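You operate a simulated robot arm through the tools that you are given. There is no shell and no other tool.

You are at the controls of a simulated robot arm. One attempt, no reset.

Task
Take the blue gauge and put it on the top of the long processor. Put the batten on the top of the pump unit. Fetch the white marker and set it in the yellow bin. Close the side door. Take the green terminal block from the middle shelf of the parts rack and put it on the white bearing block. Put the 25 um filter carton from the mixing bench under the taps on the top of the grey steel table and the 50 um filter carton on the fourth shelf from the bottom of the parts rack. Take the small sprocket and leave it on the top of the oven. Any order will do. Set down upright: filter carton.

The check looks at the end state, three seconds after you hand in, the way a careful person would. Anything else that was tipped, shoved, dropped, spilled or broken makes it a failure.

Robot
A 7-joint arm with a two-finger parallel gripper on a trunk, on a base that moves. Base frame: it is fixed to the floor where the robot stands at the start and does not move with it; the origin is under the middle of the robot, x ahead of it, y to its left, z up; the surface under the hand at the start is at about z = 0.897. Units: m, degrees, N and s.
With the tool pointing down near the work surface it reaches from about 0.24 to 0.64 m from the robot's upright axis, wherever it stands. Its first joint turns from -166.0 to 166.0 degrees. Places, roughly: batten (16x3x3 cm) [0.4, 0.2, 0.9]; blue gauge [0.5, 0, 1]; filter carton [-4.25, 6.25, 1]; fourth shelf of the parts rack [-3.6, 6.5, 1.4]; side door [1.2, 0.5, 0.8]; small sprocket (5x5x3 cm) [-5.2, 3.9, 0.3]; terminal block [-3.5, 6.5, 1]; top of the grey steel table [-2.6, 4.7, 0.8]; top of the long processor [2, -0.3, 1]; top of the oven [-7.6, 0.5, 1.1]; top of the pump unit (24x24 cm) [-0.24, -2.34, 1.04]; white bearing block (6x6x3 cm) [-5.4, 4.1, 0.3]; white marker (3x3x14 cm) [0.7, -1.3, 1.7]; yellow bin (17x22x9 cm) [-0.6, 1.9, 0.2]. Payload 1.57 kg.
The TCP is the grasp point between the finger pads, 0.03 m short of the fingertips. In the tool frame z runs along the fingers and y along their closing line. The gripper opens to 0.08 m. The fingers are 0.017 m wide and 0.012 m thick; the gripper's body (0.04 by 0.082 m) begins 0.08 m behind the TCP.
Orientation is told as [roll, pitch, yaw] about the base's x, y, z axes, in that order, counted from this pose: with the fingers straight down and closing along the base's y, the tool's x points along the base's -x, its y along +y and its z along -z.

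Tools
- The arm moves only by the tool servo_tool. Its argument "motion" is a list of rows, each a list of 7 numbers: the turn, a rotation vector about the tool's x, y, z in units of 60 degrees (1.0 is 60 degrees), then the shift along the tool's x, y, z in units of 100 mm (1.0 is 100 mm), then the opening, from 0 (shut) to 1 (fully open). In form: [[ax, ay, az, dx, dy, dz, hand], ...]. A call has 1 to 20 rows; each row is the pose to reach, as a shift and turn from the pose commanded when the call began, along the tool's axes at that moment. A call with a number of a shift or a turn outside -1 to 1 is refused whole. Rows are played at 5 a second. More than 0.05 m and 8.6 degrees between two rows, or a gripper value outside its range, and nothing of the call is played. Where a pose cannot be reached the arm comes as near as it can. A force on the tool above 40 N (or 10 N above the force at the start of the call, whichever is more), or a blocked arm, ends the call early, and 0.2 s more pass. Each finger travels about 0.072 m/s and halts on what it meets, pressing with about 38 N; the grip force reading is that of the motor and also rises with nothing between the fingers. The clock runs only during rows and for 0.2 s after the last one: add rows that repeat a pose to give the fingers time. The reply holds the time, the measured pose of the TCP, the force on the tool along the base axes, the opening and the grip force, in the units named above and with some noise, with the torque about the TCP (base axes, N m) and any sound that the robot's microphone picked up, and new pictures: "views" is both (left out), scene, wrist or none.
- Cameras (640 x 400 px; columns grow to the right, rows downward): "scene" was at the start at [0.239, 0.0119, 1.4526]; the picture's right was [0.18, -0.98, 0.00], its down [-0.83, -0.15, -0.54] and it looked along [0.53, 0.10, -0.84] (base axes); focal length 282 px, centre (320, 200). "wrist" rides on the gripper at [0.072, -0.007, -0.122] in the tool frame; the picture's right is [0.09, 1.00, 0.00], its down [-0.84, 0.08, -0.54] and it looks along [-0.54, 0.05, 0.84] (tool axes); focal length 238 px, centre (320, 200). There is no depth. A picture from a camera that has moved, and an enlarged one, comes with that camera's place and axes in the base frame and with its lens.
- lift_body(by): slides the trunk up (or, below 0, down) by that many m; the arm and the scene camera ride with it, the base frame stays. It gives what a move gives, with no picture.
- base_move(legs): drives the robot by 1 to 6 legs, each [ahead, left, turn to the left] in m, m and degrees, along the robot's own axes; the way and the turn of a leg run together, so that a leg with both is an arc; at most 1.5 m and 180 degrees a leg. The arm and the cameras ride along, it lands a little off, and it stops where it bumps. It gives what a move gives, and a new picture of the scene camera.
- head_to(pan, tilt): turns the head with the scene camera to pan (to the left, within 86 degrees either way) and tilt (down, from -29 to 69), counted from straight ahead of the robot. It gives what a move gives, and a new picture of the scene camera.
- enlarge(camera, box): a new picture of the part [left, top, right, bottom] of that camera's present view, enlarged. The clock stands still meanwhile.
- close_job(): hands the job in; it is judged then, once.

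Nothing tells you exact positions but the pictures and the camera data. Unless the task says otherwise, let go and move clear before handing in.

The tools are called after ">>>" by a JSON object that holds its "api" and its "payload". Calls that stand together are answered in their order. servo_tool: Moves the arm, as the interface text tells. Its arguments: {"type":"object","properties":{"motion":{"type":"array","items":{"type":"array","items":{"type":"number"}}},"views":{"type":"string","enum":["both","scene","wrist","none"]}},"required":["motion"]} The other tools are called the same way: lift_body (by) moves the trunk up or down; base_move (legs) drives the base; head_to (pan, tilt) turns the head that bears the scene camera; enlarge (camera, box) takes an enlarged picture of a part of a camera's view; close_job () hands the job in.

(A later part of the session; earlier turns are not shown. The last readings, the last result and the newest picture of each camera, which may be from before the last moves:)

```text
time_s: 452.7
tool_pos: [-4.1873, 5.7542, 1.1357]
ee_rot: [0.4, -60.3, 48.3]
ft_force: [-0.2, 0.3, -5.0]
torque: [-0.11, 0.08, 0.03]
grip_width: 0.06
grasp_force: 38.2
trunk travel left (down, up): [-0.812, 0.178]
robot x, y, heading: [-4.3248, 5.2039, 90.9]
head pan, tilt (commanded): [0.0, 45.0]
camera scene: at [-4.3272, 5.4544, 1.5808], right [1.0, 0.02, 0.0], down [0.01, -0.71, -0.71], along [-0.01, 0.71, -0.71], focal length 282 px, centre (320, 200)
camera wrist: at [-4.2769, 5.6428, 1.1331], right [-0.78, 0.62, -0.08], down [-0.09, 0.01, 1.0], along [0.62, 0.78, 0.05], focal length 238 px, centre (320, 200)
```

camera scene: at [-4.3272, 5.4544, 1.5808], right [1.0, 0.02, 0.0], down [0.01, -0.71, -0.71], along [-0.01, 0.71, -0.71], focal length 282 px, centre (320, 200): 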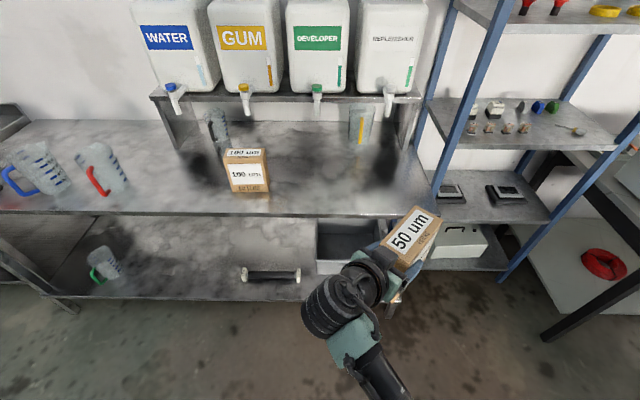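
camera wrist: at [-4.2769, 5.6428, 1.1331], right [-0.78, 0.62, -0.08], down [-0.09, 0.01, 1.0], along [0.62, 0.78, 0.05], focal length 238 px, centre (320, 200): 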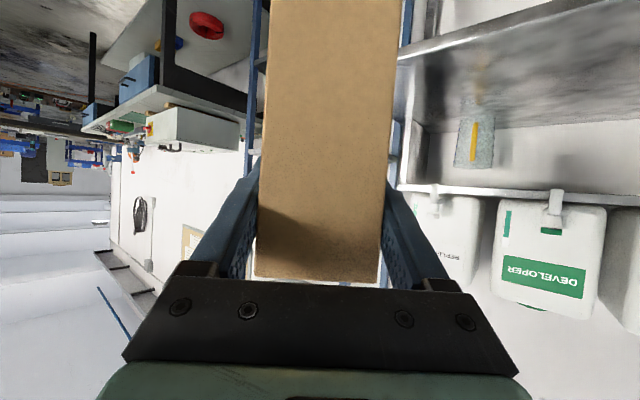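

Smooth. I finish the turn so the tool points forward.

>>> {"api": "servo_tool", "payload": {"motion": [[-0.08, 0, -0.046, 0.01, 0.08, -0.02, 0.3], [-0.16, 0, -0.092, 0.02, 0.16, -0.04, 0.3], [-0.24, 0, -0.139, 0.03, 0.25, -0.06, 0.3], [-0.32, 0, -0.185, 0.05, 0.33, -0.08, 0.3], [-0.4, 0, -0.231, 0.06, 0.42, -0.1, 0.3], [-0.48, 0, -0.277, 0.07, 0.5, -0.12, 0.3], [-0.56, 0, -0.323, 0.08, 0.58, -0.14, 0.3], [-0.6, 0, -0.347, 0.09, 0.65, -0.15, 0.3], [-0.6, 0, -0.347, 0.09, 0.65, -0.15, 0.3]], "views": "both"}}

```text
time_s: 454.7
tool_pos: [-4.2486, 5.7829, 1.136]
ee_rot: [-0.2, -60.4, 90.5]
ft_force: [0.4, 0.0, -5.1]
torque: [-0.16, 0.0, 0.0]
grip_width: 0.0596
grasp_force: 37.6
trunk travel left (down, up): [-0.812, 0.178]
robot x, y, heading: [-4.3254, 5.1992, 91.0]
head pan, tilt (commanded): [0.0, 45.0]
camera scene: at [-4.3273, 5.4543, 1.5808], right [1.0, 0.02, 0.0], down [0.01, -0.71, -0.71], along [-0.01, 0.71, -0.71], focal length 282 px, centre (320, 200)
camera wrist: at [-4.2422, 5.6413, 1.1328], right [-1.0, -0.05, -0.08], down [-0.08, -0.06, 1.0], along [-0.06, 1.0, 0.05], focal length 238 px, centre (320, 200)
```

scene: 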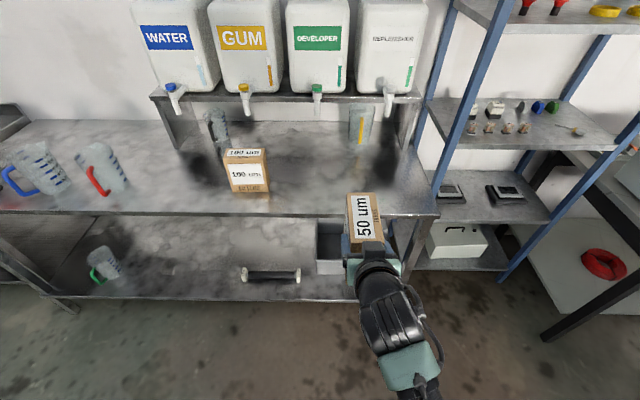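
wrist: 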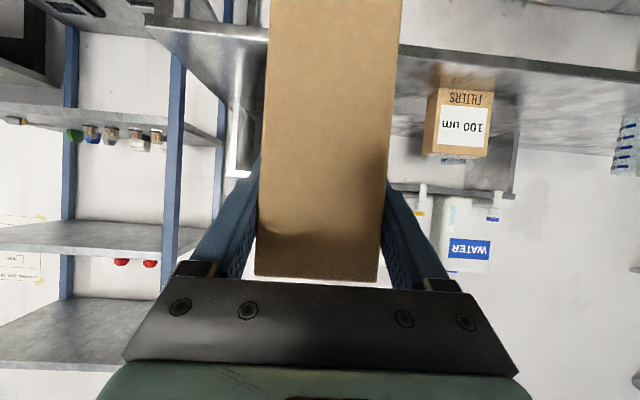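

The carton now points forward, ready for the rack. I drive right to stand in front of the rack, raise the trunk and look at the shelves.

>>> {"api": "base_move", "payload": {"legs": [[0, -0.72, -1]]}}

>>> {"api": "lift_body", "payload": {"by": 0.17}}

>>> {"api": "head_to", "payload": {"pan": 0, "tilt": 20}}

```text
time_s: 458.7
tool_pos: [-3.5153, 5.7897, 1.1348]
ee_rot: [-0.2, -60.5, 89.8]
ft_force: [0.1, 0.6, -4.8]
torque: [-0.13, 0.01, 0.0]
grip_width: 0.0598
grasp_force: 37.7
trunk travel left (down, up): [-0.812, 0.178]
robot x, y, heading: [-3.598, 5.2101, 90.2]
head pan, tilt (commanded): [0.0, 45.0]
camera scene: at [-3.5974, 5.4622, 1.5808], right [1.0, 0.0, 0.0], down [0.0, -0.71, -0.71], along [0.0, 0.71, -0.71], focal length 282 px, centre (320, 200)
```

scene: 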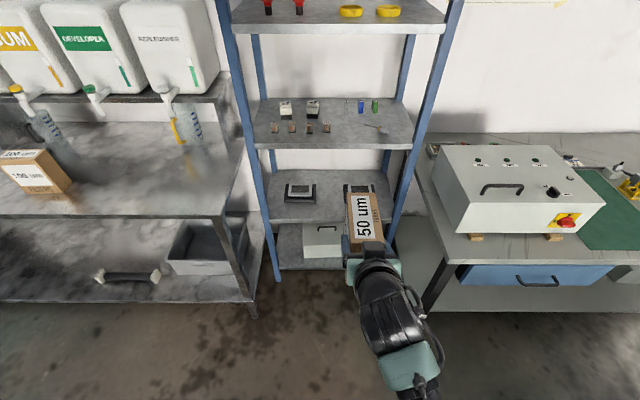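

```text
time_s: 460.6
tool_pos: [-3.5148, 5.7899, 1.3052]
ee_rot: [-0.3, -60.4, 89.8]
ft_force: [0.3, -0.9, -5.1]
torque: [-0.17, -0.02, -0.01]
grip_width: 0.06
grasp_force: 38.1
trunk travel left (down, up): [-0.982, 0.008]
robot x, y, heading: [-3.5986, 5.21, 90.3]
head pan, tilt (commanded): [0.0, 45.0]
```

```text
time_s: 461.5
tool_pos: [-3.5151, 5.7895, 1.3049]
ee_rot: [-0.2, -60.4, 89.8]
ft_force: [0.0, -0.6, -4.9]
torque: [-0.17, -0.01, 0.03]
grip_width: 0.0598
grasp_force: 37.7
trunk travel left (down, up): [-0.982, 0.008]
robot x, y, heading: [-3.5962, 5.2124, 90.3]
head pan, tilt (commanded): [0.0, 20.0]
camera scene: at [-3.5974, 5.4741, 1.7894], right [1.0, 0.0, 0.0], down [0.0, -0.34, -0.94], along [0.0, 0.94, -0.34], focal length 282 px, centre (320, 200)
```

scene: 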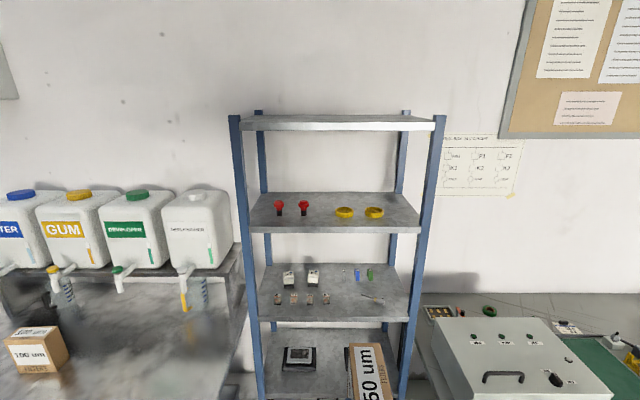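

>>> {"api": "enlarge", "payload": {"camera": "scene", "box": [225, 100, 455, 240]}}

```text
2.78 times, centred on (340, 170) of scene
camera zoom: at [-3.5974, 5.4741, 1.7894], right [1.0, 0.0, 0.0], down [0.0, -0.34, -0.94], along [0.0, 0.94, -0.34], focal length 784 px, centre (264, 284)
```

zoom: 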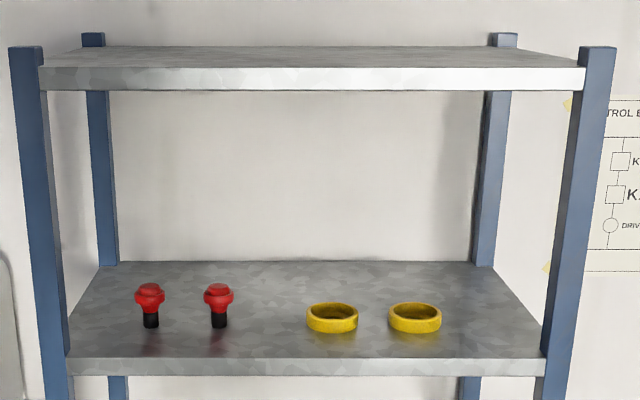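

Computed: the 4th shelf is at z≈1.365, front edge y≈6.37; there is a free gap about 10 cm wide between the right red button and the left yellow ring, centered at x≈-3.588. The 6 cm wide carton fits there. I raise and extend the arm.

>>> {"api": "servo_tool", "payload": {"motion": [[0, 0, 0, -0.15, 0, 0, 0.3], [0, 0, 0, -0.3, 0, 0.01, 0.3], [0, 0, 0, -0.45, 0, 0.01, 0.3], [0, 0, 0, -0.6, 0, 0.02, 0.3], [0, 0, 0, -0.8, 0, 0.03, 0.3], [0, 0, 0, -0.94, 0, 0.03, 0.3], [0, 0, 0, -0.94, 0, 0.03, 0.3]], "views": "none"}}

>>> {"api": "servo_tool", "payload": {"motion": [[0, 0, 0, -0.15, 0, -0.05, 0.3], [0, 0, 0, -0.3, 0, -0.1, 0.3], [0, 0, 0, -0.45, 0, -0.15, 0.3], [0, 0, 0, -0.6, 0, -0.2, 0.3], [0, 0, 0, -0.8, 0, -0.27, 0.3], [0, 0, 0, -0.966, 0, -0.327, 0.3], [0, 0, 0, -0.966, 0, -0.327, 0.3]], "views": "both"}}

```text
time_s: 463.1
tool_pos: [-3.5147, 5.8404, 1.3861]
ee_rot: [-0.2, -60.2, 89.8]
ft_force: [-0.1, -0.2, -4.8]
torque: [-0.18, 0.01, 0.0]
grip_width: 0.0599
grasp_force: 37.7
trunk travel left (down, up): [-0.982, 0.008]
robot x, y, heading: [-3.5963, 5.2108, 90.1]
head pan, tilt (commanded): [0.0, 20.0]
```

```text
time_s: 464.7
tool_pos: [-3.5139, 5.8584, 1.4854]
ee_rot: [-0.2, -60.3, 89.8]
ft_force: [0.8, 0.2, -4.9]
torque: [-0.21, 0.01, 0.0]
grip_width: 0.0599
grasp_force: 38.0
trunk travel left (down, up): [-0.982, 0.008]
robot x, y, heading: [-3.5949, 5.2111, 90.3]
head pan, tilt (commanded): [0.0, 20.0]
camera scene: at [-3.5974, 5.4742, 1.7895], right [1.0, 0.0, 0.0], down [0.0, -0.34, -0.94], along [0.0, 0.94, -0.34], focal length 282 px, centre (320, 200)
camera wrist: at [-3.5095, 5.7172, 1.4836], right [-1.0, -0.04, -0.08], down [-0.08, -0.06, 1.0], along [-0.04, 1.0, 0.05], focal length 238 px, centre (320, 200)
```

scene: 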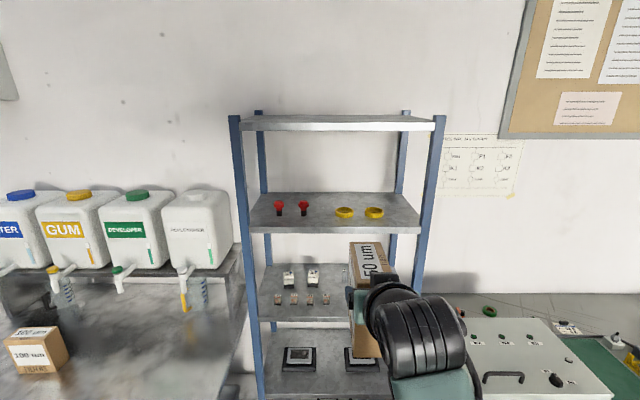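
wrist: 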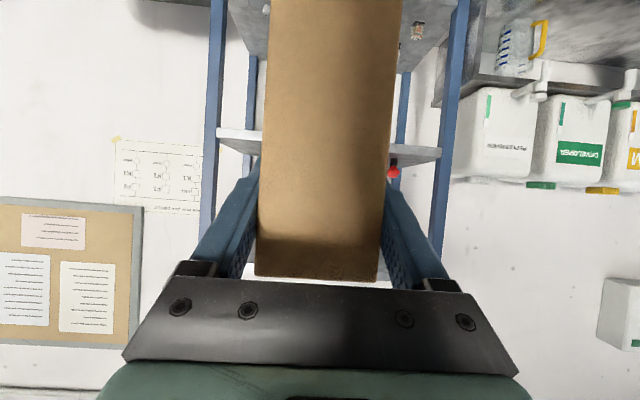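

Height is right (carton bottom about 2-3 cm above the shelf). I shift left 7.4 cm and go ahead 0.35 m, stopping just before the rack to check.

>>> {"api": "base_move", "payload": {"legs": [[0, 0.074, 0], [0.34, 0, -0.2]]}}

>>> {"api": "enlarge", "payload": {"camera": "scene", "box": [200, 150, 480, 330]}}

>>> {"api": "servo_tool", "payload": {"motion": [[0, 0, 0, 0, 0, 0, 0.3]], "views": "wrist"}}

```text
time_s: 467.5
tool_pos: [-3.5857, 6.1897, 1.4863]
ee_rot: [-0.2, -60.4, 89.6]
ft_force: [-0.5, 0.2, -4.7]
torque: [-0.16, 0.03, 0.01]
grip_width: 0.06
grasp_force: 37.7
trunk travel left (down, up): [-0.982, 0.008]
robot x, y, heading: [-3.6688, 5.5498, 90.1]
head pan, tilt (commanded): [0.0, 20.0]
camera scene: at [-3.671, 5.8061, 1.7897], right [1.0, 0.0, 0.0], down [0.0, -0.34, -0.94], along [0.0, 0.94, -0.34], focal length 282 px, centre (320, 200)
```

scene: 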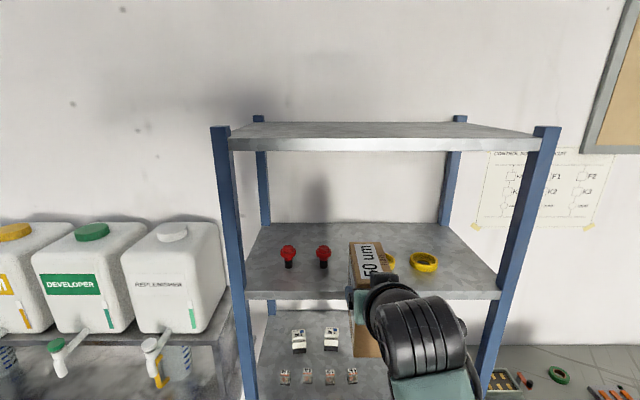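

```text
2.22 times, centred on (340, 240) of scene
camera zoom: at [-3.671, 5.8061, 1.7897], right [1.0, 0.0, 0.0], down [0.0, -0.34, -0.94], along [0.0, 0.94, -0.34], focal length 626 px, centre (276, 111)
```

zoom: 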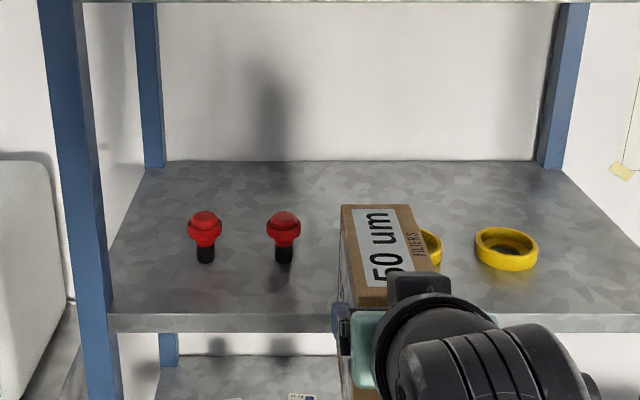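

```text
time_s: 467.9
tool_pos: [-3.5859, 6.19, 1.4846]
ee_rot: [0.0, -60.3, 89.5]
ft_force: [-0.1, 1.4, -5.4]
torque: [-0.15, -0.03, 0.0]
grip_width: 0.0599
grasp_force: 37.4
trunk travel left (down, up): [-0.982, 0.008]
robot x, y, heading: [-3.6703, 5.5445, 89.8]
head pan, tilt (commanded): [0.0, 20.0]
camera wrist: at [-3.5816, 6.0489, 1.4833], right [-1.0, -0.03, -0.08], down [-0.08, -0.06, 1.0], along [-0.04, 1.0, 0.05], focal length 238 px, centre (320, 200)
```

wrist: 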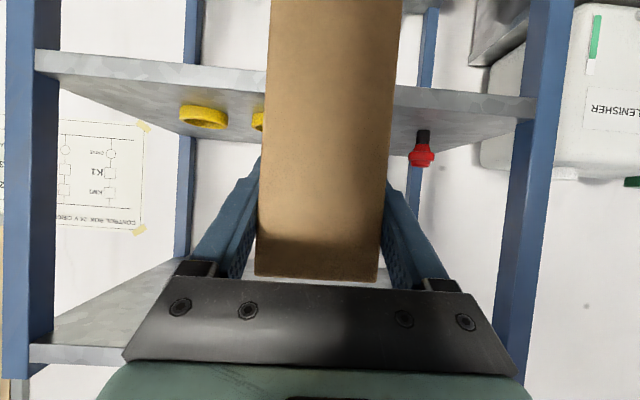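

The gap lies straight ahead; to be safe I raise another 2.5 cm before entering, then drive in 0.21 m.

>>> {"api": "servo_tool", "payload": {"motion": [[0, 0, 0, -0.1, 0, -0.06, 0.3], [0, 0, 0, -0.2165, 0.03, -0.125, 0.3], [0, 0, 0, -0.2165, 0.03, -0.125, 0.3]], "views": "none"}}

>>> {"api": "base_move", "payload": {"legs": [[0.21, 0, 0]]}}

>>> {"api": "servo_tool", "payload": {"motion": [[0, 0, 0, 0, 0, 0, 0.3]], "views": "wrist"}}

>>> {"api": "enlarge", "payload": {"camera": "scene", "box": [200, 180, 480, 380]}}

```text
time_s: 468.7
tool_pos: [-3.588, 6.1913, 1.5102]
ee_rot: [-0.2, -60.2, 89.5]
ft_force: [0.2, -0.1, -4.6]
torque: [-0.16, 0.0, 0.01]
grip_width: 0.0599
grasp_force: 37.8
trunk travel left (down, up): [-0.982, 0.008]
robot x, y, heading: [-3.671, 5.5452, 90.1]
head pan, tilt (commanded): [0.0, 20.0]
```

```text
time_s: 470.4
tool_pos: [-3.5855, 6.4023, 1.5108]
ee_rot: [-0.2, -60.4, 89.4]
ft_force: [0.2, 0.4, -4.8]
torque: [-0.18, -0.02, -0.01]
grip_width: 0.0599
grasp_force: 37.9
trunk travel left (down, up): [-0.982, 0.008]
robot x, y, heading: [-3.6714, 5.7563, 90.3]
head pan, tilt (commanded): [0.0, 20.0]
camera scene: at [-3.6698, 6.0162, 1.7897], right [1.0, 0.0, 0.0], down [0.0, -0.34, -0.94], along [0.0, 0.94, -0.34], focal length 282 px, centre (320, 200)
```

scene: 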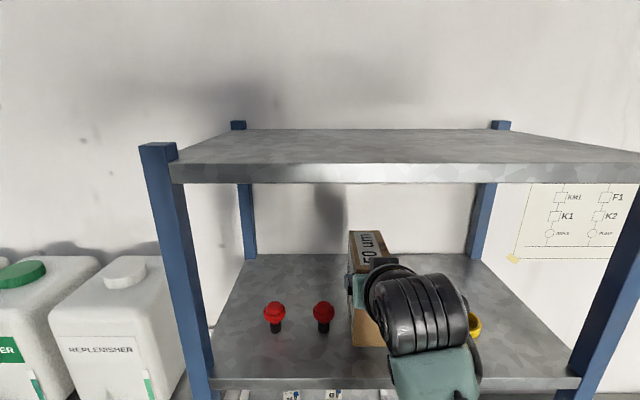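

```text
time_s: 470.8
tool_pos: [-3.5864, 6.4013, 1.5097]
ee_rot: [0.0, -60.3, 89.3]
ft_force: [0.1, 0.3, -4.5]
torque: [-0.18, -0.02, -0.04]
grip_width: 0.0597
grasp_force: 38.0
trunk travel left (down, up): [-0.982, 0.008]
robot x, y, heading: [-3.6731, 5.7548, 90.2]
head pan, tilt (commanded): [0.0, 20.0]
camera wrist: at [-3.5825, 6.259, 1.5077], right [-1.0, -0.03, -0.08], down [-0.08, -0.05, 1.0], along [-0.04, 1.0, 0.05], focal length 238 px, centre (320, 200)
```

wrist: 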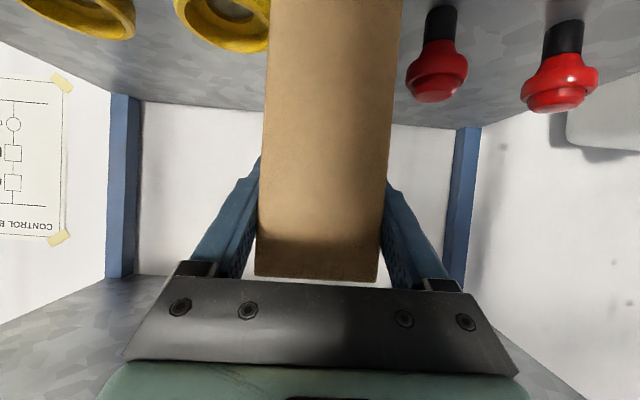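

```text
2.00 times, centred on (340, 280) of scene
camera zoom: at [-3.6698, 6.0161, 1.7897], right [1.0, 0.0, 0.0], down [0.0, -0.34, -0.94], along [0.0, 0.94, -0.34], focal length 564 px, centre (280, 40)
```

zoom: 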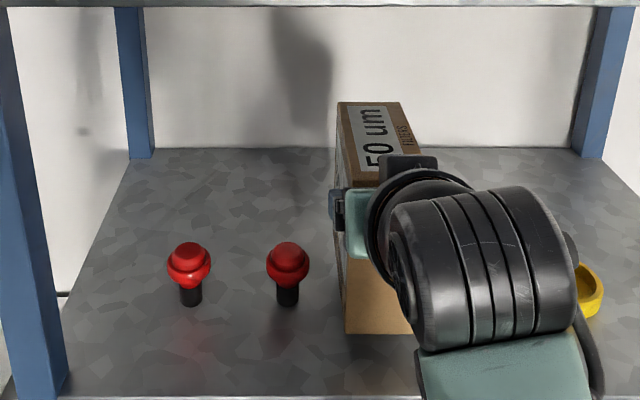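

The carton is between the yellow ring and the red button, but slightly nearer the ring; I shift 1 cm left to center it and then lower slowly.

>>> {"api": "servo_tool", "payload": {"motion": [[0, 0, 0, 0, 0.05, 0, 0.3], [0, 0, 0, 0, 0.1, 0, 0.3], [0, 0, 0, 0.026, 0.1, 0.015, 0.3], [0, 0, 0, 0.052, 0.1, 0.03, 0.3], [0, 0, 0, 0.078, 0.1, 0.045, 0.3], [0, 0, 0, 0.104, 0.1, 0.06, 0.3], [0, 0, 0, 0.13, 0.1, 0.075, 0.3], [0, 0, 0, 0.13, 0.1, 0.075, 0.3]], "views": "wrist"}}

```text
time_s: 472.6
tool_pos: [-3.5963, 6.4015, 1.4967]
ee_rot: [-0.3, -60.4, 89.3]
ft_force: [0.0, 0.3, -4.5]
torque: [-0.21, 0.03, -0.01]
grip_width: 0.0599
grasp_force: 38.0
trunk travel left (down, up): [-0.982, 0.008]
robot x, y, heading: [-3.6745, 5.7553, 89.9]
head pan, tilt (commanded): [0.0, 20.0]
camera wrist: at [-3.5925, 6.2606, 1.4938], right [-1.0, -0.03, -0.08], down [-0.08, -0.06, 1.0], along [-0.04, 1.0, 0.05], focal length 238 px, centre (320, 200)
```

wrist: 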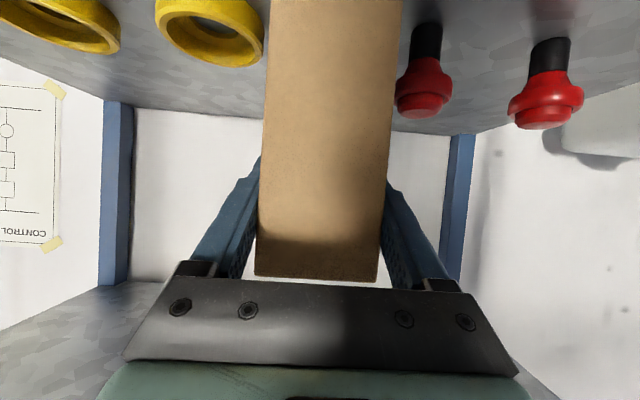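

Both gaps are visible now. I keep lowering in small steps until contact.

>>> {"api": "servo_tool", "payload": {"motion": [[0, 0, 0, 0.017, 0, 0.01, 0.3], [0, 0, 0, 0.035, 0, 0.02, 0.3], [0, 0, 0, 0.052, 0, 0.03, 0.3], [0, 0, 0, 0.069, 0, 0.04, 0.3], [0, 0, 0, 0.087, 0, 0.05, 0.3], [0, 0, 0, 0.104, 0, 0.06, 0.3], [0, 0, 0, 0.121, 0, 0.07, 0.3]], "views": "none"}}

```text
time_s: 474.2
tool_pos: [-3.5971, 6.4001, 1.4886]
ee_rot: [-0.2, -61.3, 89.5]
ft_force: [0.0, 3.3, 21.8]
torque: [-0.61, 0.69, -0.01]
grip_width: 0.06
grasp_force: 37.6
trunk travel left (down, up): [-0.982, 0.008]
robot x, y, heading: [-3.673, 5.754, 89.7]
head pan, tilt (commanded): [0.0, 20.0]
```

>>> {"api": "servo_tool", "payload": {"motion": [[0, 0, 0, -0.02, 0, -0.012, 0.3], [0, 0, 0, -0.042, 0, -0.024, 0.3], [0, 0, 0, -0.042, 0, -0.024, 0.3]], "views": "wrist"}}

```text
time_s: 475.0
tool_pos: [-3.5952, 6.4021, 1.4879]
ee_rot: [-0.1, -60.6, 89.4]
ft_force: [0.8, 5.8, 15.4]
torque: [-0.14, 0.47, -0.14]
grip_width: 0.06
grasp_force: 38.1
trunk travel left (down, up): [-0.982, 0.008]
robot x, y, heading: [-3.6732, 5.7547, 89.7]
head pan, tilt (commanded): [0.0, 20.0]
camera wrist: at [-3.5918, 6.2604, 1.4844], right [-1.0, -0.03, -0.08], down [-0.08, -0.06, 0.99], along [-0.04, 1.0, 0.06], focal length 238 px, centre (320, 200)
```

wrist: 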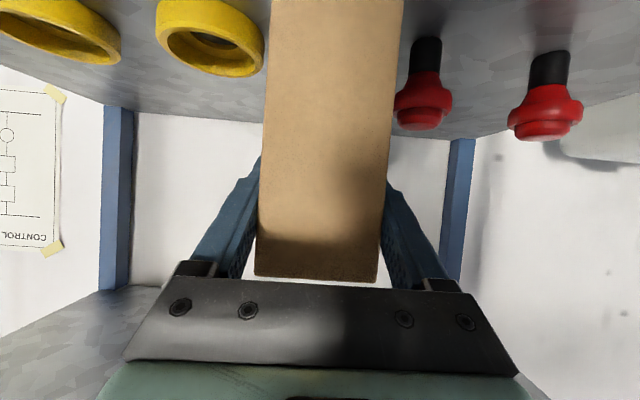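

>>> {"api": "servo_tool", "payload": {"motion": [[0, 0, 0, -0.01, 0, -0.006, 0.3], [0, 0, 0, -0.017, 0, -0.01, 0.3], [0, 0, 0, -0.017, 0, -0.01, 0.3]], "views": "none"}}

>>> {"api": "servo_tool", "payload": {"motion": [[0, 0, 0, 0, 0, 0, 0.76], [0, 0, 0, 0, 0, 0, 0.82], [0, 0, 0, 0, 0, 0, 0.9], [0, 0, 0, 0, 0, 0, 0.9], [0, 0, 0, 0, 0, 0, 0.9]], "views": "wrist"}}

```text
time_s: 475.8
tool_pos: [-3.5958, 6.4016, 1.488]
ee_rot: [-0.2, -60.2, 89.3]
ft_force: [1.4, 2.8, 4.8]
torque: [1.05, 0.06, -0.2]
grip_width: 0.0597
grasp_force: 38.2
trunk travel left (down, up): [-0.982, 0.008]
robot x, y, heading: [-3.6713, 5.7563, 90.1]
head pan, tilt (commanded): [0.0, 20.0]
```

```text
time_s: 477.0
tool_pos: [-3.5955, 6.4005, 1.4872]
ee_rot: [-0.2, -60.3, 89.4]
ft_force: [0.1, 0.4, 0.2]
torque: [0.01, 0.02, 0.01]
grip_width: 0.0721
grasp_force: 0.0
trunk travel left (down, up): [-0.982, 0.008]
robot x, y, heading: [-3.6718, 5.7545, 89.9]
head pan, tilt (commanded): [0.0, 20.0]
camera wrist: at [-3.5925, 6.2593, 1.4857], right [-1.0, -0.03, -0.08], down [-0.08, -0.06, 1.0], along [-0.04, 1.0, 0.05], focal length 238 px, centre (320, 200)
```

wrist: 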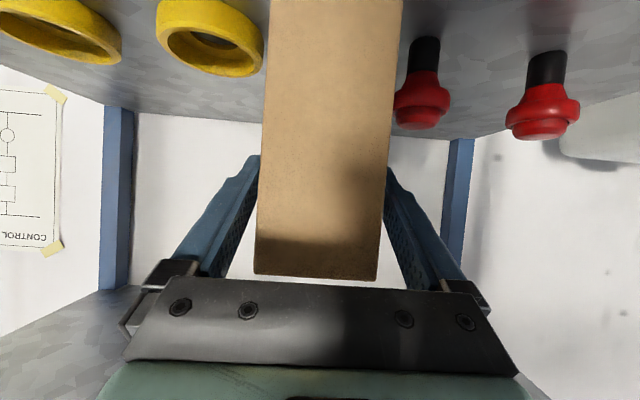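

Released, the carton stands upright. I withdraw the fingers straight back.

>>> {"api": "servo_tool", "payload": {"motion": [[0, 0, 0, 0.1, 0, -0.173, 0.9], [0, 0, 0, 0.2, 0, -0.346, 0.9], [0, 0, 0, 0.3, 0, -0.52, 0.9], [0, 0, 0, 0.4, 0, -0.69, 0.9], [0, 0, 0, 0.5, 0, -0.866, 0.9], [0, 0, 0, 0.5, 0, -0.866, 0.9]], "views": "wrist"}}

>>> {"api": "base_move", "payload": {"legs": [[-0.3, 0, 0]]}}

>>> {"api": "enlarge", "payload": {"camera": "scene", "box": [200, 120, 480, 320]}}

```text
time_s: 478.4
tool_pos: [-3.5983, 6.3026, 1.4866]
ee_rot: [-0.2, -60.3, 89.3]
ft_force: [-0.1, -0.9, 0.4]
torque: [0.01, -0.01, -0.02]
grip_width: 0.0718
grasp_force: 0.1
trunk travel left (down, up): [-0.982, 0.008]
robot x, y, heading: [-3.6705, 5.7586, 89.6]
head pan, tilt (commanded): [0.0, 20.0]
camera wrist: at [-3.5941, 6.162, 1.4847], right [-1.0, -0.03, -0.08], down [-0.08, -0.06, 1.0], along [-0.04, 1.0, 0.05], focal length 238 px, centre (320, 200)
```

wrist: 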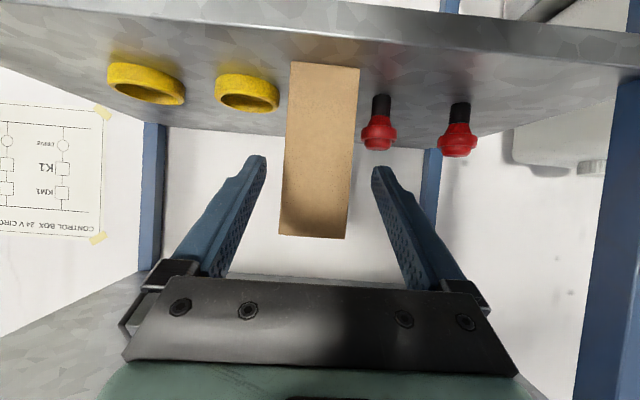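

```text
time_s: 480.4
tool_pos: [-3.5937, 6.018, 1.4878]
ee_rot: [-0.3, -60.3, 88.8]
ft_force: [0.0, -0.2, 0.4]
torque: [-0.01, 0.0, -0.01]
grip_width: 0.0721
grasp_force: 0.2
trunk travel left (down, up): [-0.982, 0.008]
robot x, y, heading: [-3.6715, 5.4688, 89.0]
head pan, tilt (commanded): [0.0, 20.0]
camera scene: at [-3.6693, 5.7319, 1.7893], right [1.0, -0.01, 0.0], down [0.0, -0.34, -0.94], along [0.01, 0.94, -0.34], focal length 282 px, centre (320, 200)
```

scene: 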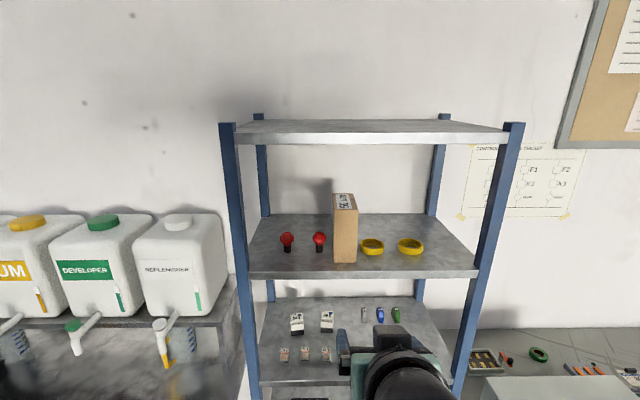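

```text
2.00 times, centred on (340, 220) of scene
camera zoom: at [-3.6693, 5.7319, 1.7893], right [1.0, -0.01, 0.0], down [0.0, -0.34, -0.94], along [0.01, 0.94, -0.34], focal length 564 px, centre (280, 160)
```

zoom: 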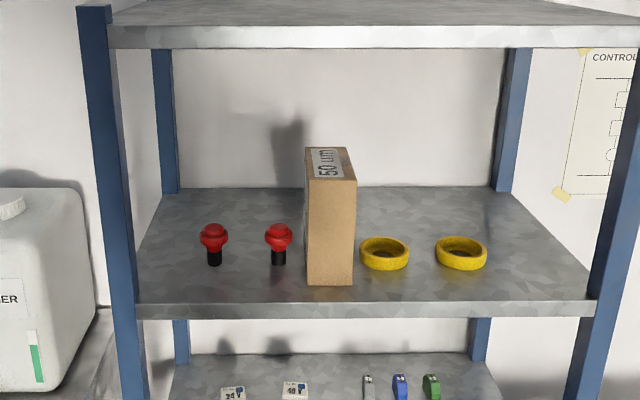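

The 50 um carton stands upright on the 4th shelf with nothing else moved. Next the green terminal block on the 3rd shelf; I lower the trunk to look at it closely.

>>> {"api": "lift_body", "payload": {"by": -0.35}}

>>> {"api": "head_to", "payload": {"pan": -25, "tilt": 25}}

>>> {"api": "enlarge", "payload": {"camera": "scene", "box": [140, 120, 340, 260]}}

```text
time_s: 483.8
tool_pos: [-3.5939, 6.0161, 1.1374]
ee_rot: [-0.2, -60.4, 88.8]
ft_force: [-0.6, 0.4, 0.5]
torque: [0.01, -0.01, 0.04]
grip_width: 0.0722
grasp_force: 0.0
trunk travel left (down, up): [-0.632, 0.358]
robot x, y, heading: [-3.6748, 5.4671, 89.1]
head pan, tilt (commanded): [0.0, 20.0]
```

```text
time_s: 484.7
tool_pos: [-3.5946, 6.0166, 1.1375]
ee_rot: [-0.2, -60.4, 88.8]
ft_force: [-0.4, -0.7, -1.1]
torque: [0.03, 0.03, 0.0]
grip_width: 0.0719
grasp_force: 0.0
trunk travel left (down, up): [-0.632, 0.358]
robot x, y, heading: [-3.6711, 5.469, 88.9]
head pan, tilt (commanded): [-25.0, 25.0]
camera scene: at [-3.6306, 5.7204, 1.4315], right [0.9, -0.43, 0.0], down [-0.18, -0.38, -0.91], along [0.39, 0.82, -0.42], focal length 282 px, centre (320, 200)
```

scene: 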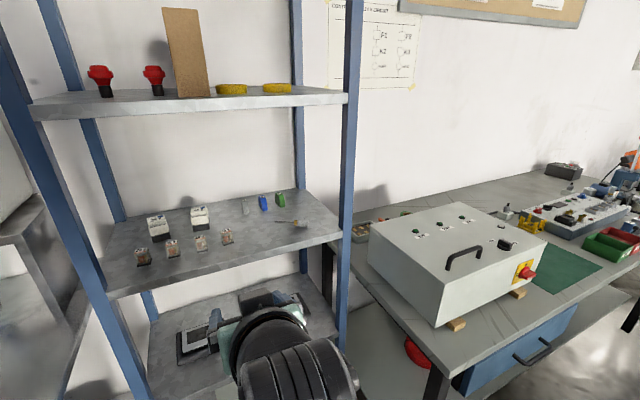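

```text
2.86 times, centred on (240, 190) of scene
camera zoom: at [-3.6306, 5.7204, 1.4315], right [0.9, -0.43, 0.0], down [-0.18, -0.38, -0.91], along [0.39, 0.82, -0.42], focal length 805 px, centre (549, 229)
```

zoom: 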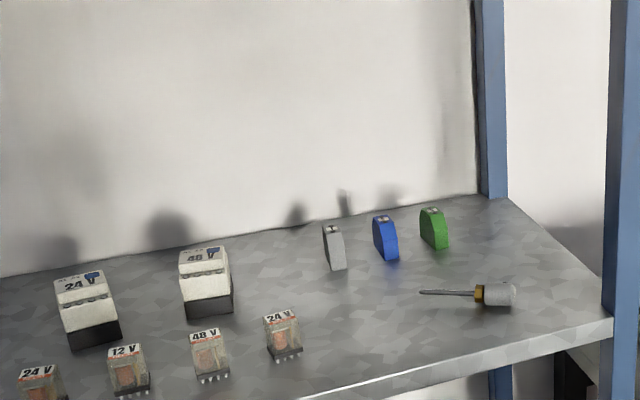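

The green block is a thin slice standing at about (-3.361, 6.615) on the 3rd shelf (z≈0.98), with a screwdriver lying in front of it. I'll approach with the tool tilted 40 degrees below horizontal: first extend the arm and lower it, then line up.

>>> {"api": "servo_tool", "payload": {"motion": [[0, 0.014, 0, -0.01, 0, 0.16, 0.9], [0, 0.028, 0, -0.02, 0, 0.31, 0.8], [0, 0.042, 0, -0.04, 0, 0.47, 0.7], [0, 0.056, 0, -0.05, 0, 0.62, 0.6], [0, 0.07, 0, -0.07, 0, 0.78, 0.6], [0, 0.083, 0, -0.08, 0, 0.93, 0.6], [0, 0.083, 0, -0.08, 0, 0.93, 0.6]], "views": "none"}}

>>> {"api": "servo_tool", "payload": {"motion": [[0, 0.014, 0, -0.01, 0, 0.16, 0.6], [0, 0.028, 0, -0.02, 0, 0.31, 0.6], [0, 0.042, 0, -0.04, 0, 0.47, 0.6], [0, 0.056, 0, -0.05, 0, 0.62, 0.6], [0, 0.07, 0, -0.07, 0, 0.78, 0.6], [0, 0.083, 0, -0.08, 0, 0.93, 0.6], [0, 0.083, 0, -0.08, 0, 0.93, 0.6]], "views": "scene"}}

```text
time_s: 486.3
tool_pos: [-3.5921, 6.0994, 1.0977]
ee_rot: [-0.2, -55.4, 88.8]
ft_force: [0.0, -0.2, 0.6]
torque: [0.02, 0.01, 0.0]
grip_width: 0.0482
grasp_force: 0.0
trunk travel left (down, up): [-0.632, 0.358]
robot x, y, heading: [-3.6742, 5.4719, 89.3]
head pan, tilt (commanded): [-25.0, 25.0]
```

```text
time_s: 487.9
tool_pos: [-3.5908, 6.1821, 1.0521]
ee_rot: [-0.2, -50.4, 88.7]
ft_force: [-0.2, 0.5, -0.7]
torque: [-0.04, 0.0, 0.03]
grip_width: 0.048
grasp_force: 0.2
trunk travel left (down, up): [-0.632, 0.358]
robot x, y, heading: [-3.6712, 5.4708, 88.8]
head pan, tilt (commanded): [-25.0, 25.0]
camera scene: at [-3.6305, 5.7202, 1.4315], right [0.9, -0.43, 0.0], down [-0.18, -0.38, -0.91], along [0.39, 0.82, -0.42], focal length 282 px, centre (320, 200)
```

scene: 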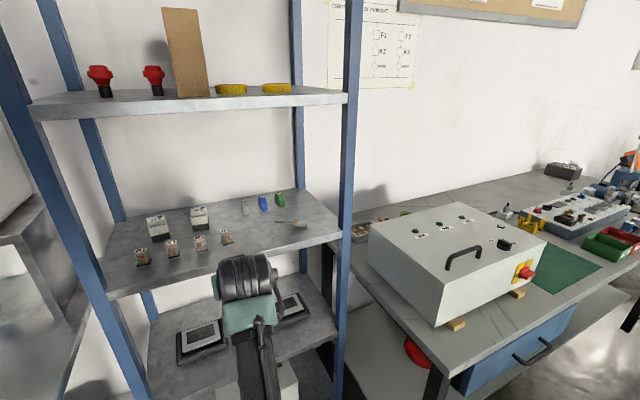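

>>> {"api": "base_move", "payload": {"legs": [[0.0, -0.23, 1.0]]}}

>>> {"api": "servo_tool", "payload": {"motion": [[0, 0, 0, 0, 0, 0, 0.6]], "views": "wrist"}}

>>> {"api": "enlarge", "payload": {"camera": "wrist", "box": [220, 40, 480, 240]}}

```text
time_s: 489.6
tool_pos: [-3.3726, 6.1812, 1.0517]
ee_rot: [-0.1, -50.4, 89.6]
ft_force: [0.2, 0.3, 1.1]
torque: [0.01, 0.0, 0.03]
grip_width: 0.0478
grasp_force: 0.1
trunk travel left (down, up): [-0.632, 0.358]
robot x, y, heading: [-3.4488, 5.4707, 90.1]
head pan, tilt (commanded): [-25.0, 25.0]
camera scene: at [-3.4052, 5.7197, 1.4315], right [0.91, -0.42, 0.0], down [-0.18, -0.38, -0.91], along [0.38, 0.82, -0.42], focal length 282 px, centre (320, 200)
```

scene: 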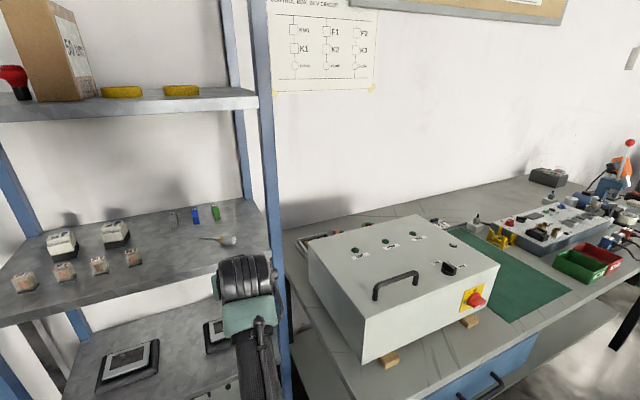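

```text
time_s: 490.0
tool_pos: [-3.3742, 6.181, 1.0497]
ee_rot: [-0.2, -50.4, 89.6]
ft_force: [0.1, -0.6, 0.1]
torque: [0.02, 0.01, 0.03]
grip_width: 0.0481
grasp_force: 0.1
trunk travel left (down, up): [-0.632, 0.358]
robot x, y, heading: [-3.445, 5.4719, 90.2]
head pan, tilt (commanded): [-25.0, 25.0]
camera wrist: at [-3.3692, 6.0419, 1.0736], right [-1.0, -0.05, -0.07], down [-0.08, 0.12, 0.99], along [-0.04, 0.99, -0.12], focal length 238 px, centre (320, 200)
```

wrist: 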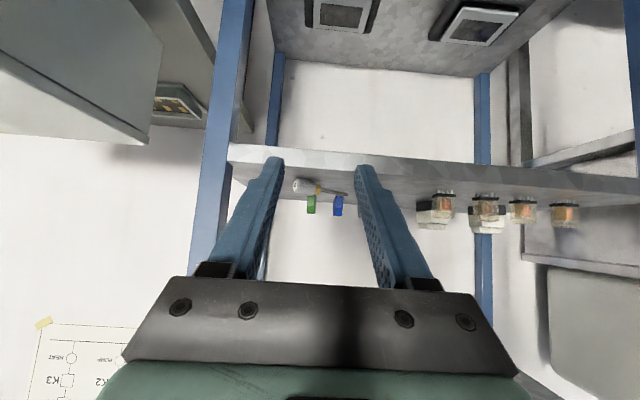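

```text
2.00 times, centred on (350, 140) of wrist
camera zoom: at [-3.3692, 6.0419, 1.0736], right [-1.0, -0.05, -0.07], down [-0.08, 0.12, 0.99], along [-0.04, 0.99, -0.12], focal length 477 px, centre (260, 320)
```

zoom: 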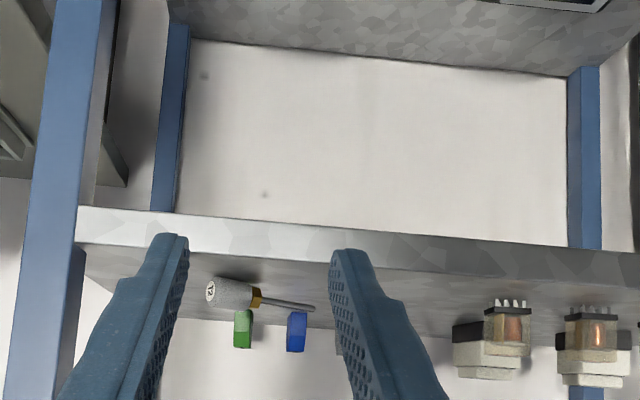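

The green block is straight ahead of the fingers at x≈-3.373, about 2.2 cm thick, shelf z≈0.995. I raise 3.5 cm to clear the screwdriver and drive in.

>>> {"api": "servo_tool", "payload": {"motion": [[0, 0, 0, -0.14, 0, -0.11, 0.6], [0, 0, 0, -0.27, 0, -0.22, 0.6], [0, 0, 0, -0.27, 0, -0.22, 0.6]], "views": "none"}}

>>> {"api": "base_move", "payload": {"legs": [[0.25, 0, 0]]}}

>>> {"api": "servo_tool", "payload": {"motion": [[0, 0, 0, 0, 0, 0, 0.6]], "views": "wrist"}}

```text
time_s: 490.8
tool_pos: [-3.3721, 6.1841, 1.0851]
ee_rot: [-0.1, -50.3, 89.4]
ft_force: [-0.6, -0.2, -0.5]
torque: [0.02, -0.01, 0.03]
grip_width: 0.0478
grasp_force: 0.2
trunk travel left (down, up): [-0.632, 0.358]
robot x, y, heading: [-3.4475, 5.4661, 89.9]
head pan, tilt (commanded): [-25.0, 25.0]
```

```text
time_s: 492.6
tool_pos: [-3.3685, 6.4291, 1.0847]
ee_rot: [-0.2, -50.4, 89.4]
ft_force: [0.4, 0.5, -0.5]
torque: [-0.03, 0.0, -0.02]
grip_width: 0.048
grasp_force: 0.1
trunk travel left (down, up): [-0.632, 0.358]
robot x, y, heading: [-3.4459, 5.7114, 89.8]
head pan, tilt (commanded): [-25.0, 25.0]
camera scene: at [-3.4045, 5.9646, 1.4314], right [0.91, -0.43, 0.0], down [-0.18, -0.38, -0.91], along [0.39, 0.82, -0.42], focal length 282 px, centre (320, 200)
```

scene: 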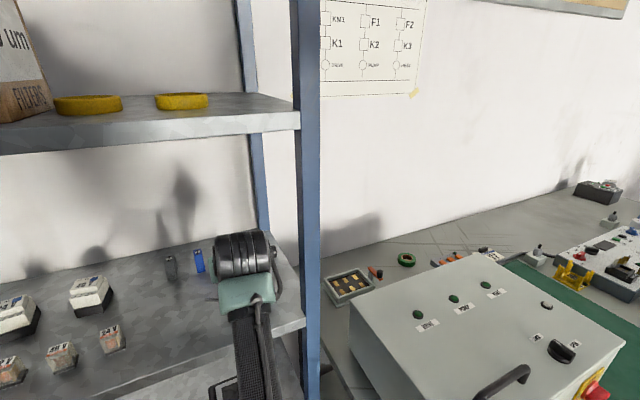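

```text
time_s: 493.0
tool_pos: [-3.3691, 6.4267, 1.0845]
ee_rot: [-0.1, -50.4, 89.3]
ft_force: [-0.4, -0.9, 0.2]
torque: [-0.01, -0.02, 0.01]
grip_width: 0.0482
grasp_force: 0.1
trunk travel left (down, up): [-0.632, 0.358]
robot x, y, heading: [-3.4442, 5.7094, 90.0]
head pan, tilt (commanded): [-25.0, 25.0]
camera wrist: at [-3.3656, 6.2877, 1.1071], right [-1.0, -0.04, -0.07], down [-0.08, 0.12, 0.99], along [-0.04, 0.99, -0.12], focal length 238 px, centre (320, 200)
```

wrist: 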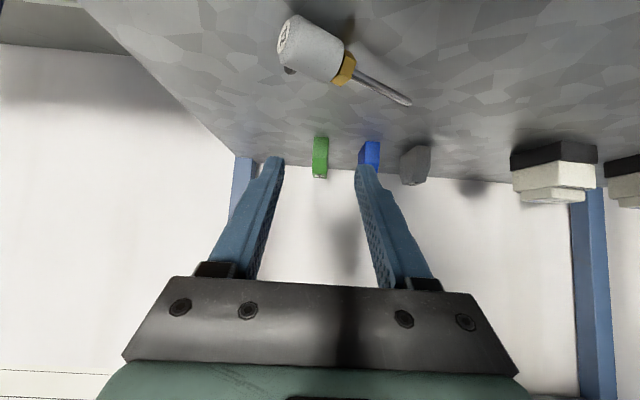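

The green block is between the fingers, the screwdriver passed below. I go another 8 cm forward with the arm and look again.

>>> {"api": "servo_tool", "payload": {"motion": [[0, 0, 0, -0.13, 0.01, 0.15, 0.6], [0, 0, 0, -0.26, 0.02, 0.31, 0.6], [0, 0, 0, -0.38, 0.03, 0.46, 0.6], [0, 0, 0, -0.51, 0.04, 0.62, 0.6], [0, 0, 0, -0.51, 0.04, 0.62, 0.6]], "views": "wrist"}}

>>> {"api": "enlarge", "payload": {"camera": "wrist", "box": [220, 60, 460, 240]}}

```text
time_s: 494.2
tool_pos: [-3.3712, 6.5075, 1.0858]
ee_rot: [-0.2, -50.5, 89.3]
ft_force: [0.2, -0.5, 0.3]
torque: [-0.01, -0.01, 0.01]
grip_width: 0.0481
grasp_force: 0.0
trunk travel left (down, up): [-0.632, 0.358]
robot x, y, heading: [-3.4412, 5.7128, 89.8]
head pan, tilt (commanded): [-25.0, 25.0]
camera wrist: at [-3.3673, 6.3685, 1.1074], right [-1.0, -0.05, -0.07], down [-0.08, 0.12, 0.99], along [-0.04, 0.99, -0.12], focal length 238 px, centre (320, 200)
```

wrist: 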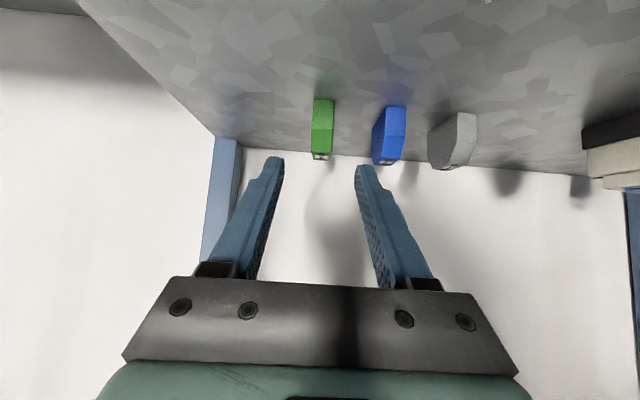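

```text
2.22 times, centred on (340, 150) of wrist
camera zoom: at [-3.3673, 6.3685, 1.1074], right [-1.0, -0.05, -0.07], down [-0.08, 0.12, 0.99], along [-0.04, 0.99, -0.12], focal length 530 px, centre (276, 311)
```

zoom: 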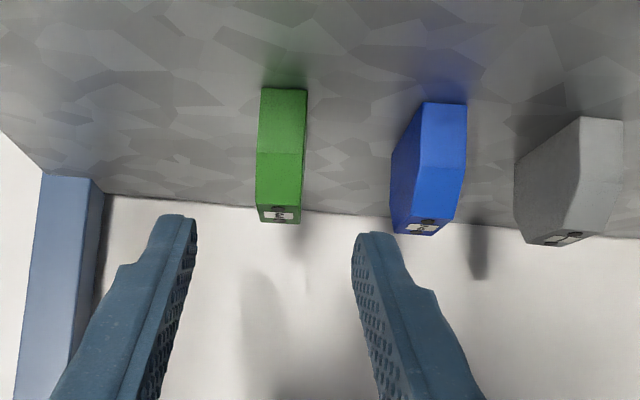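

The green block's front is at y≈6.552 and it is about 1.8 cm thick; the blue one is close beside it, so I narrow the opening to 36 mm, center, and advance along the tool axis.

>>> {"api": "servo_tool", "payload": {"motion": [[0, 0, 0, 0, 0.05, 0, 0.45], [0, 0, 0, 0, 0.05, 0, 0.45], [0, 0, 0, -0.01, 0.05, 0.15, 0.45], [0, 0, 0, -0.01, 0.05, 0.3, 0.45], [0, 0, 0, -0.02, 0.05, 0.45, 0.45], [0, 0, 0, -0.02, 0.05, 0.45, 0.45]], "views": "wrist"}}

>>> {"api": "enlarge", "payload": {"camera": "wrist", "box": [220, 60, 460, 240]}}

```text
time_s: 495.6
tool_pos: [-3.378, 6.5392, 1.0586]
ee_rot: [-0.1, -50.5, 89.2]
ft_force: [-0.4, 0.0, 0.0]
torque: [0.01, -0.01, 0.01]
grip_width: 0.0359
grasp_force: 0.1
out of reach, approached as far as the arm can: row 5, 6
trunk travel left (down, up): [-0.632, 0.358]
robot x, y, heading: [-3.4475, 5.7126, 89.7]
head pan, tilt (commanded): [-25.0, 25.0]
camera wrist: at [-3.3745, 6.4003, 1.0804], right [-1.0, -0.05, -0.07], down [-0.08, 0.12, 0.99], along [-0.04, 0.99, -0.12], focal length 238 px, centre (320, 200)
```

wrist: 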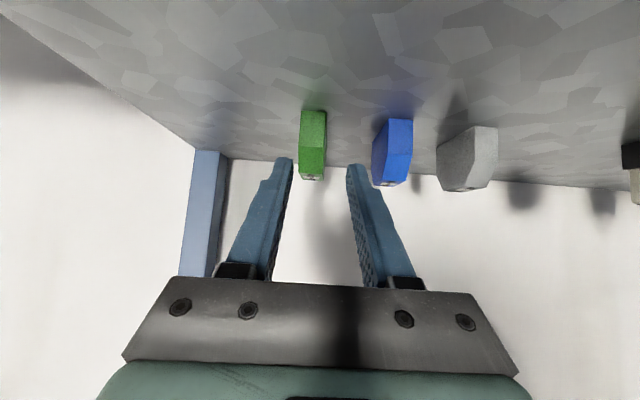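

```text
2.22 times, centred on (340, 150) of wrist
camera zoom: at [-3.3745, 6.4003, 1.0804], right [-1.0, -0.05, -0.07], down [-0.08, 0.12, 0.99], along [-0.04, 0.99, -0.12], focal length 530 px, centre (276, 311)
```

zoom: 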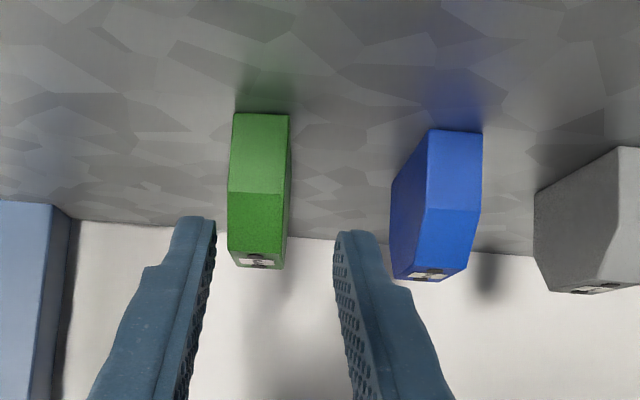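

The arm is at full stretch; I retract it 10 cm and will use the base instead.

>>> {"api": "servo_tool", "payload": {"motion": [[0, 0, 0, 0.13, 0, -0.154, 0.45], [0, 0, 0, 0.255, 0, -0.31, 0.45], [0, 0, 0, 0.38, 0, -0.46, 0.45], [0, 0, 0, 0.51, 0, -0.62, 0.45], [0, 0, 0, 0.637, 0, -0.771, 0.45], [0, 0, 0, 0.637, 0, -0.771, 0.45]], "views": "none"}}

```text
time_s: 497.0
tool_pos: [-3.3795, 6.4385, 1.0577]
ee_rot: [-0.1, -50.4, 89.3]
ft_force: [-0.2, 0.4, 1.4]
torque: [0.0, -0.02, -0.01]
grip_width: 0.0361
grasp_force: 0.0
trunk travel left (down, up): [-0.632, 0.358]
robot x, y, heading: [-3.441, 5.7152, 89.9]
head pan, tilt (commanded): [-25.0, 25.0]
```

>>> {"api": "base_move", "payload": {"legs": [[0.085, 0, 0]]}}

>>> {"api": "servo_tool", "payload": {"motion": [[0, 0, 0, 0, -0.04, 0, 0.45], [0, 0, 0, 0, -0.04, 0, 0.45]], "views": "wrist"}}

>>> {"api": "enlarge", "payload": {"camera": "wrist", "box": [220, 60, 460, 240]}}

```text
time_s: 498.1
tool_pos: [-3.3771, 6.5217, 1.0583]
ee_rot: [-0.3, -50.4, 89.1]
ft_force: [0.9, 0.5, -0.2]
torque: [-0.01, 0.0, 0.01]
grip_width: 0.0362
grasp_force: 0.0
trunk travel left (down, up): [-0.632, 0.358]
robot x, y, heading: [-3.4441, 5.7924, 89.5]
head pan, tilt (commanded): [-25.0, 25.0]
camera scene: at [-3.403, 6.048, 1.4314], right [0.9, -0.43, 0.0], down [-0.18, -0.38, -0.91], along [0.39, 0.82, -0.42], focal length 282 px, centre (320, 200)
```

scene: 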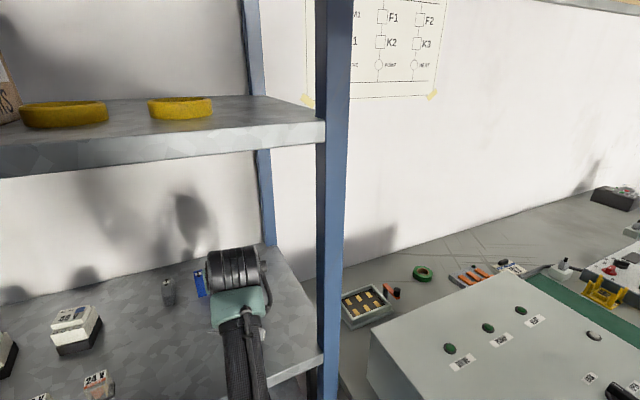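

```text
time_s: 498.7
tool_pos: [-3.3725, 6.5219, 1.0582]
ee_rot: [-0.2, -50.5, 89.1]
ft_force: [-0.1, -0.6, 0.4]
torque: [0.0, 0.02, -0.01]
grip_width: 0.0359
grasp_force: 0.0
trunk travel left (down, up): [-0.632, 0.358]
robot x, y, heading: [-3.446, 5.7964, 89.7]
head pan, tilt (commanded): [-25.0, 25.0]
camera wrist: at [-3.3699, 6.3825, 1.0801], right [-1.0, -0.04, -0.07], down [-0.08, 0.12, 0.99], along [-0.03, 0.99, -0.12], focal length 238 px, centre (320, 200)
```

wrist: 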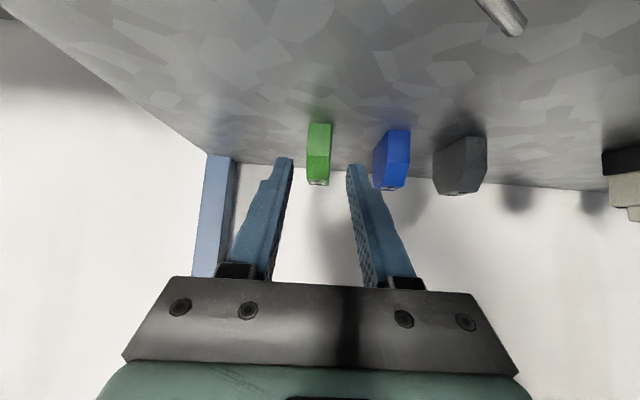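

```text
2.22 times, centred on (340, 150) of wrist
camera zoom: at [-3.3699, 6.3825, 1.0801], right [-1.0, -0.04, -0.07], down [-0.08, 0.12, 0.99], along [-0.03, 0.99, -0.12], focal length 530 px, centre (276, 311)
```

zoom: 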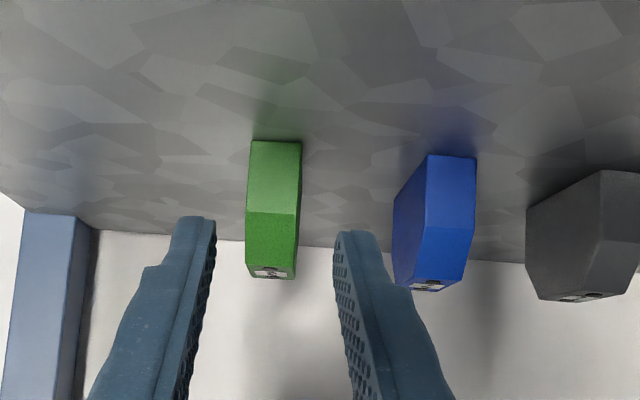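

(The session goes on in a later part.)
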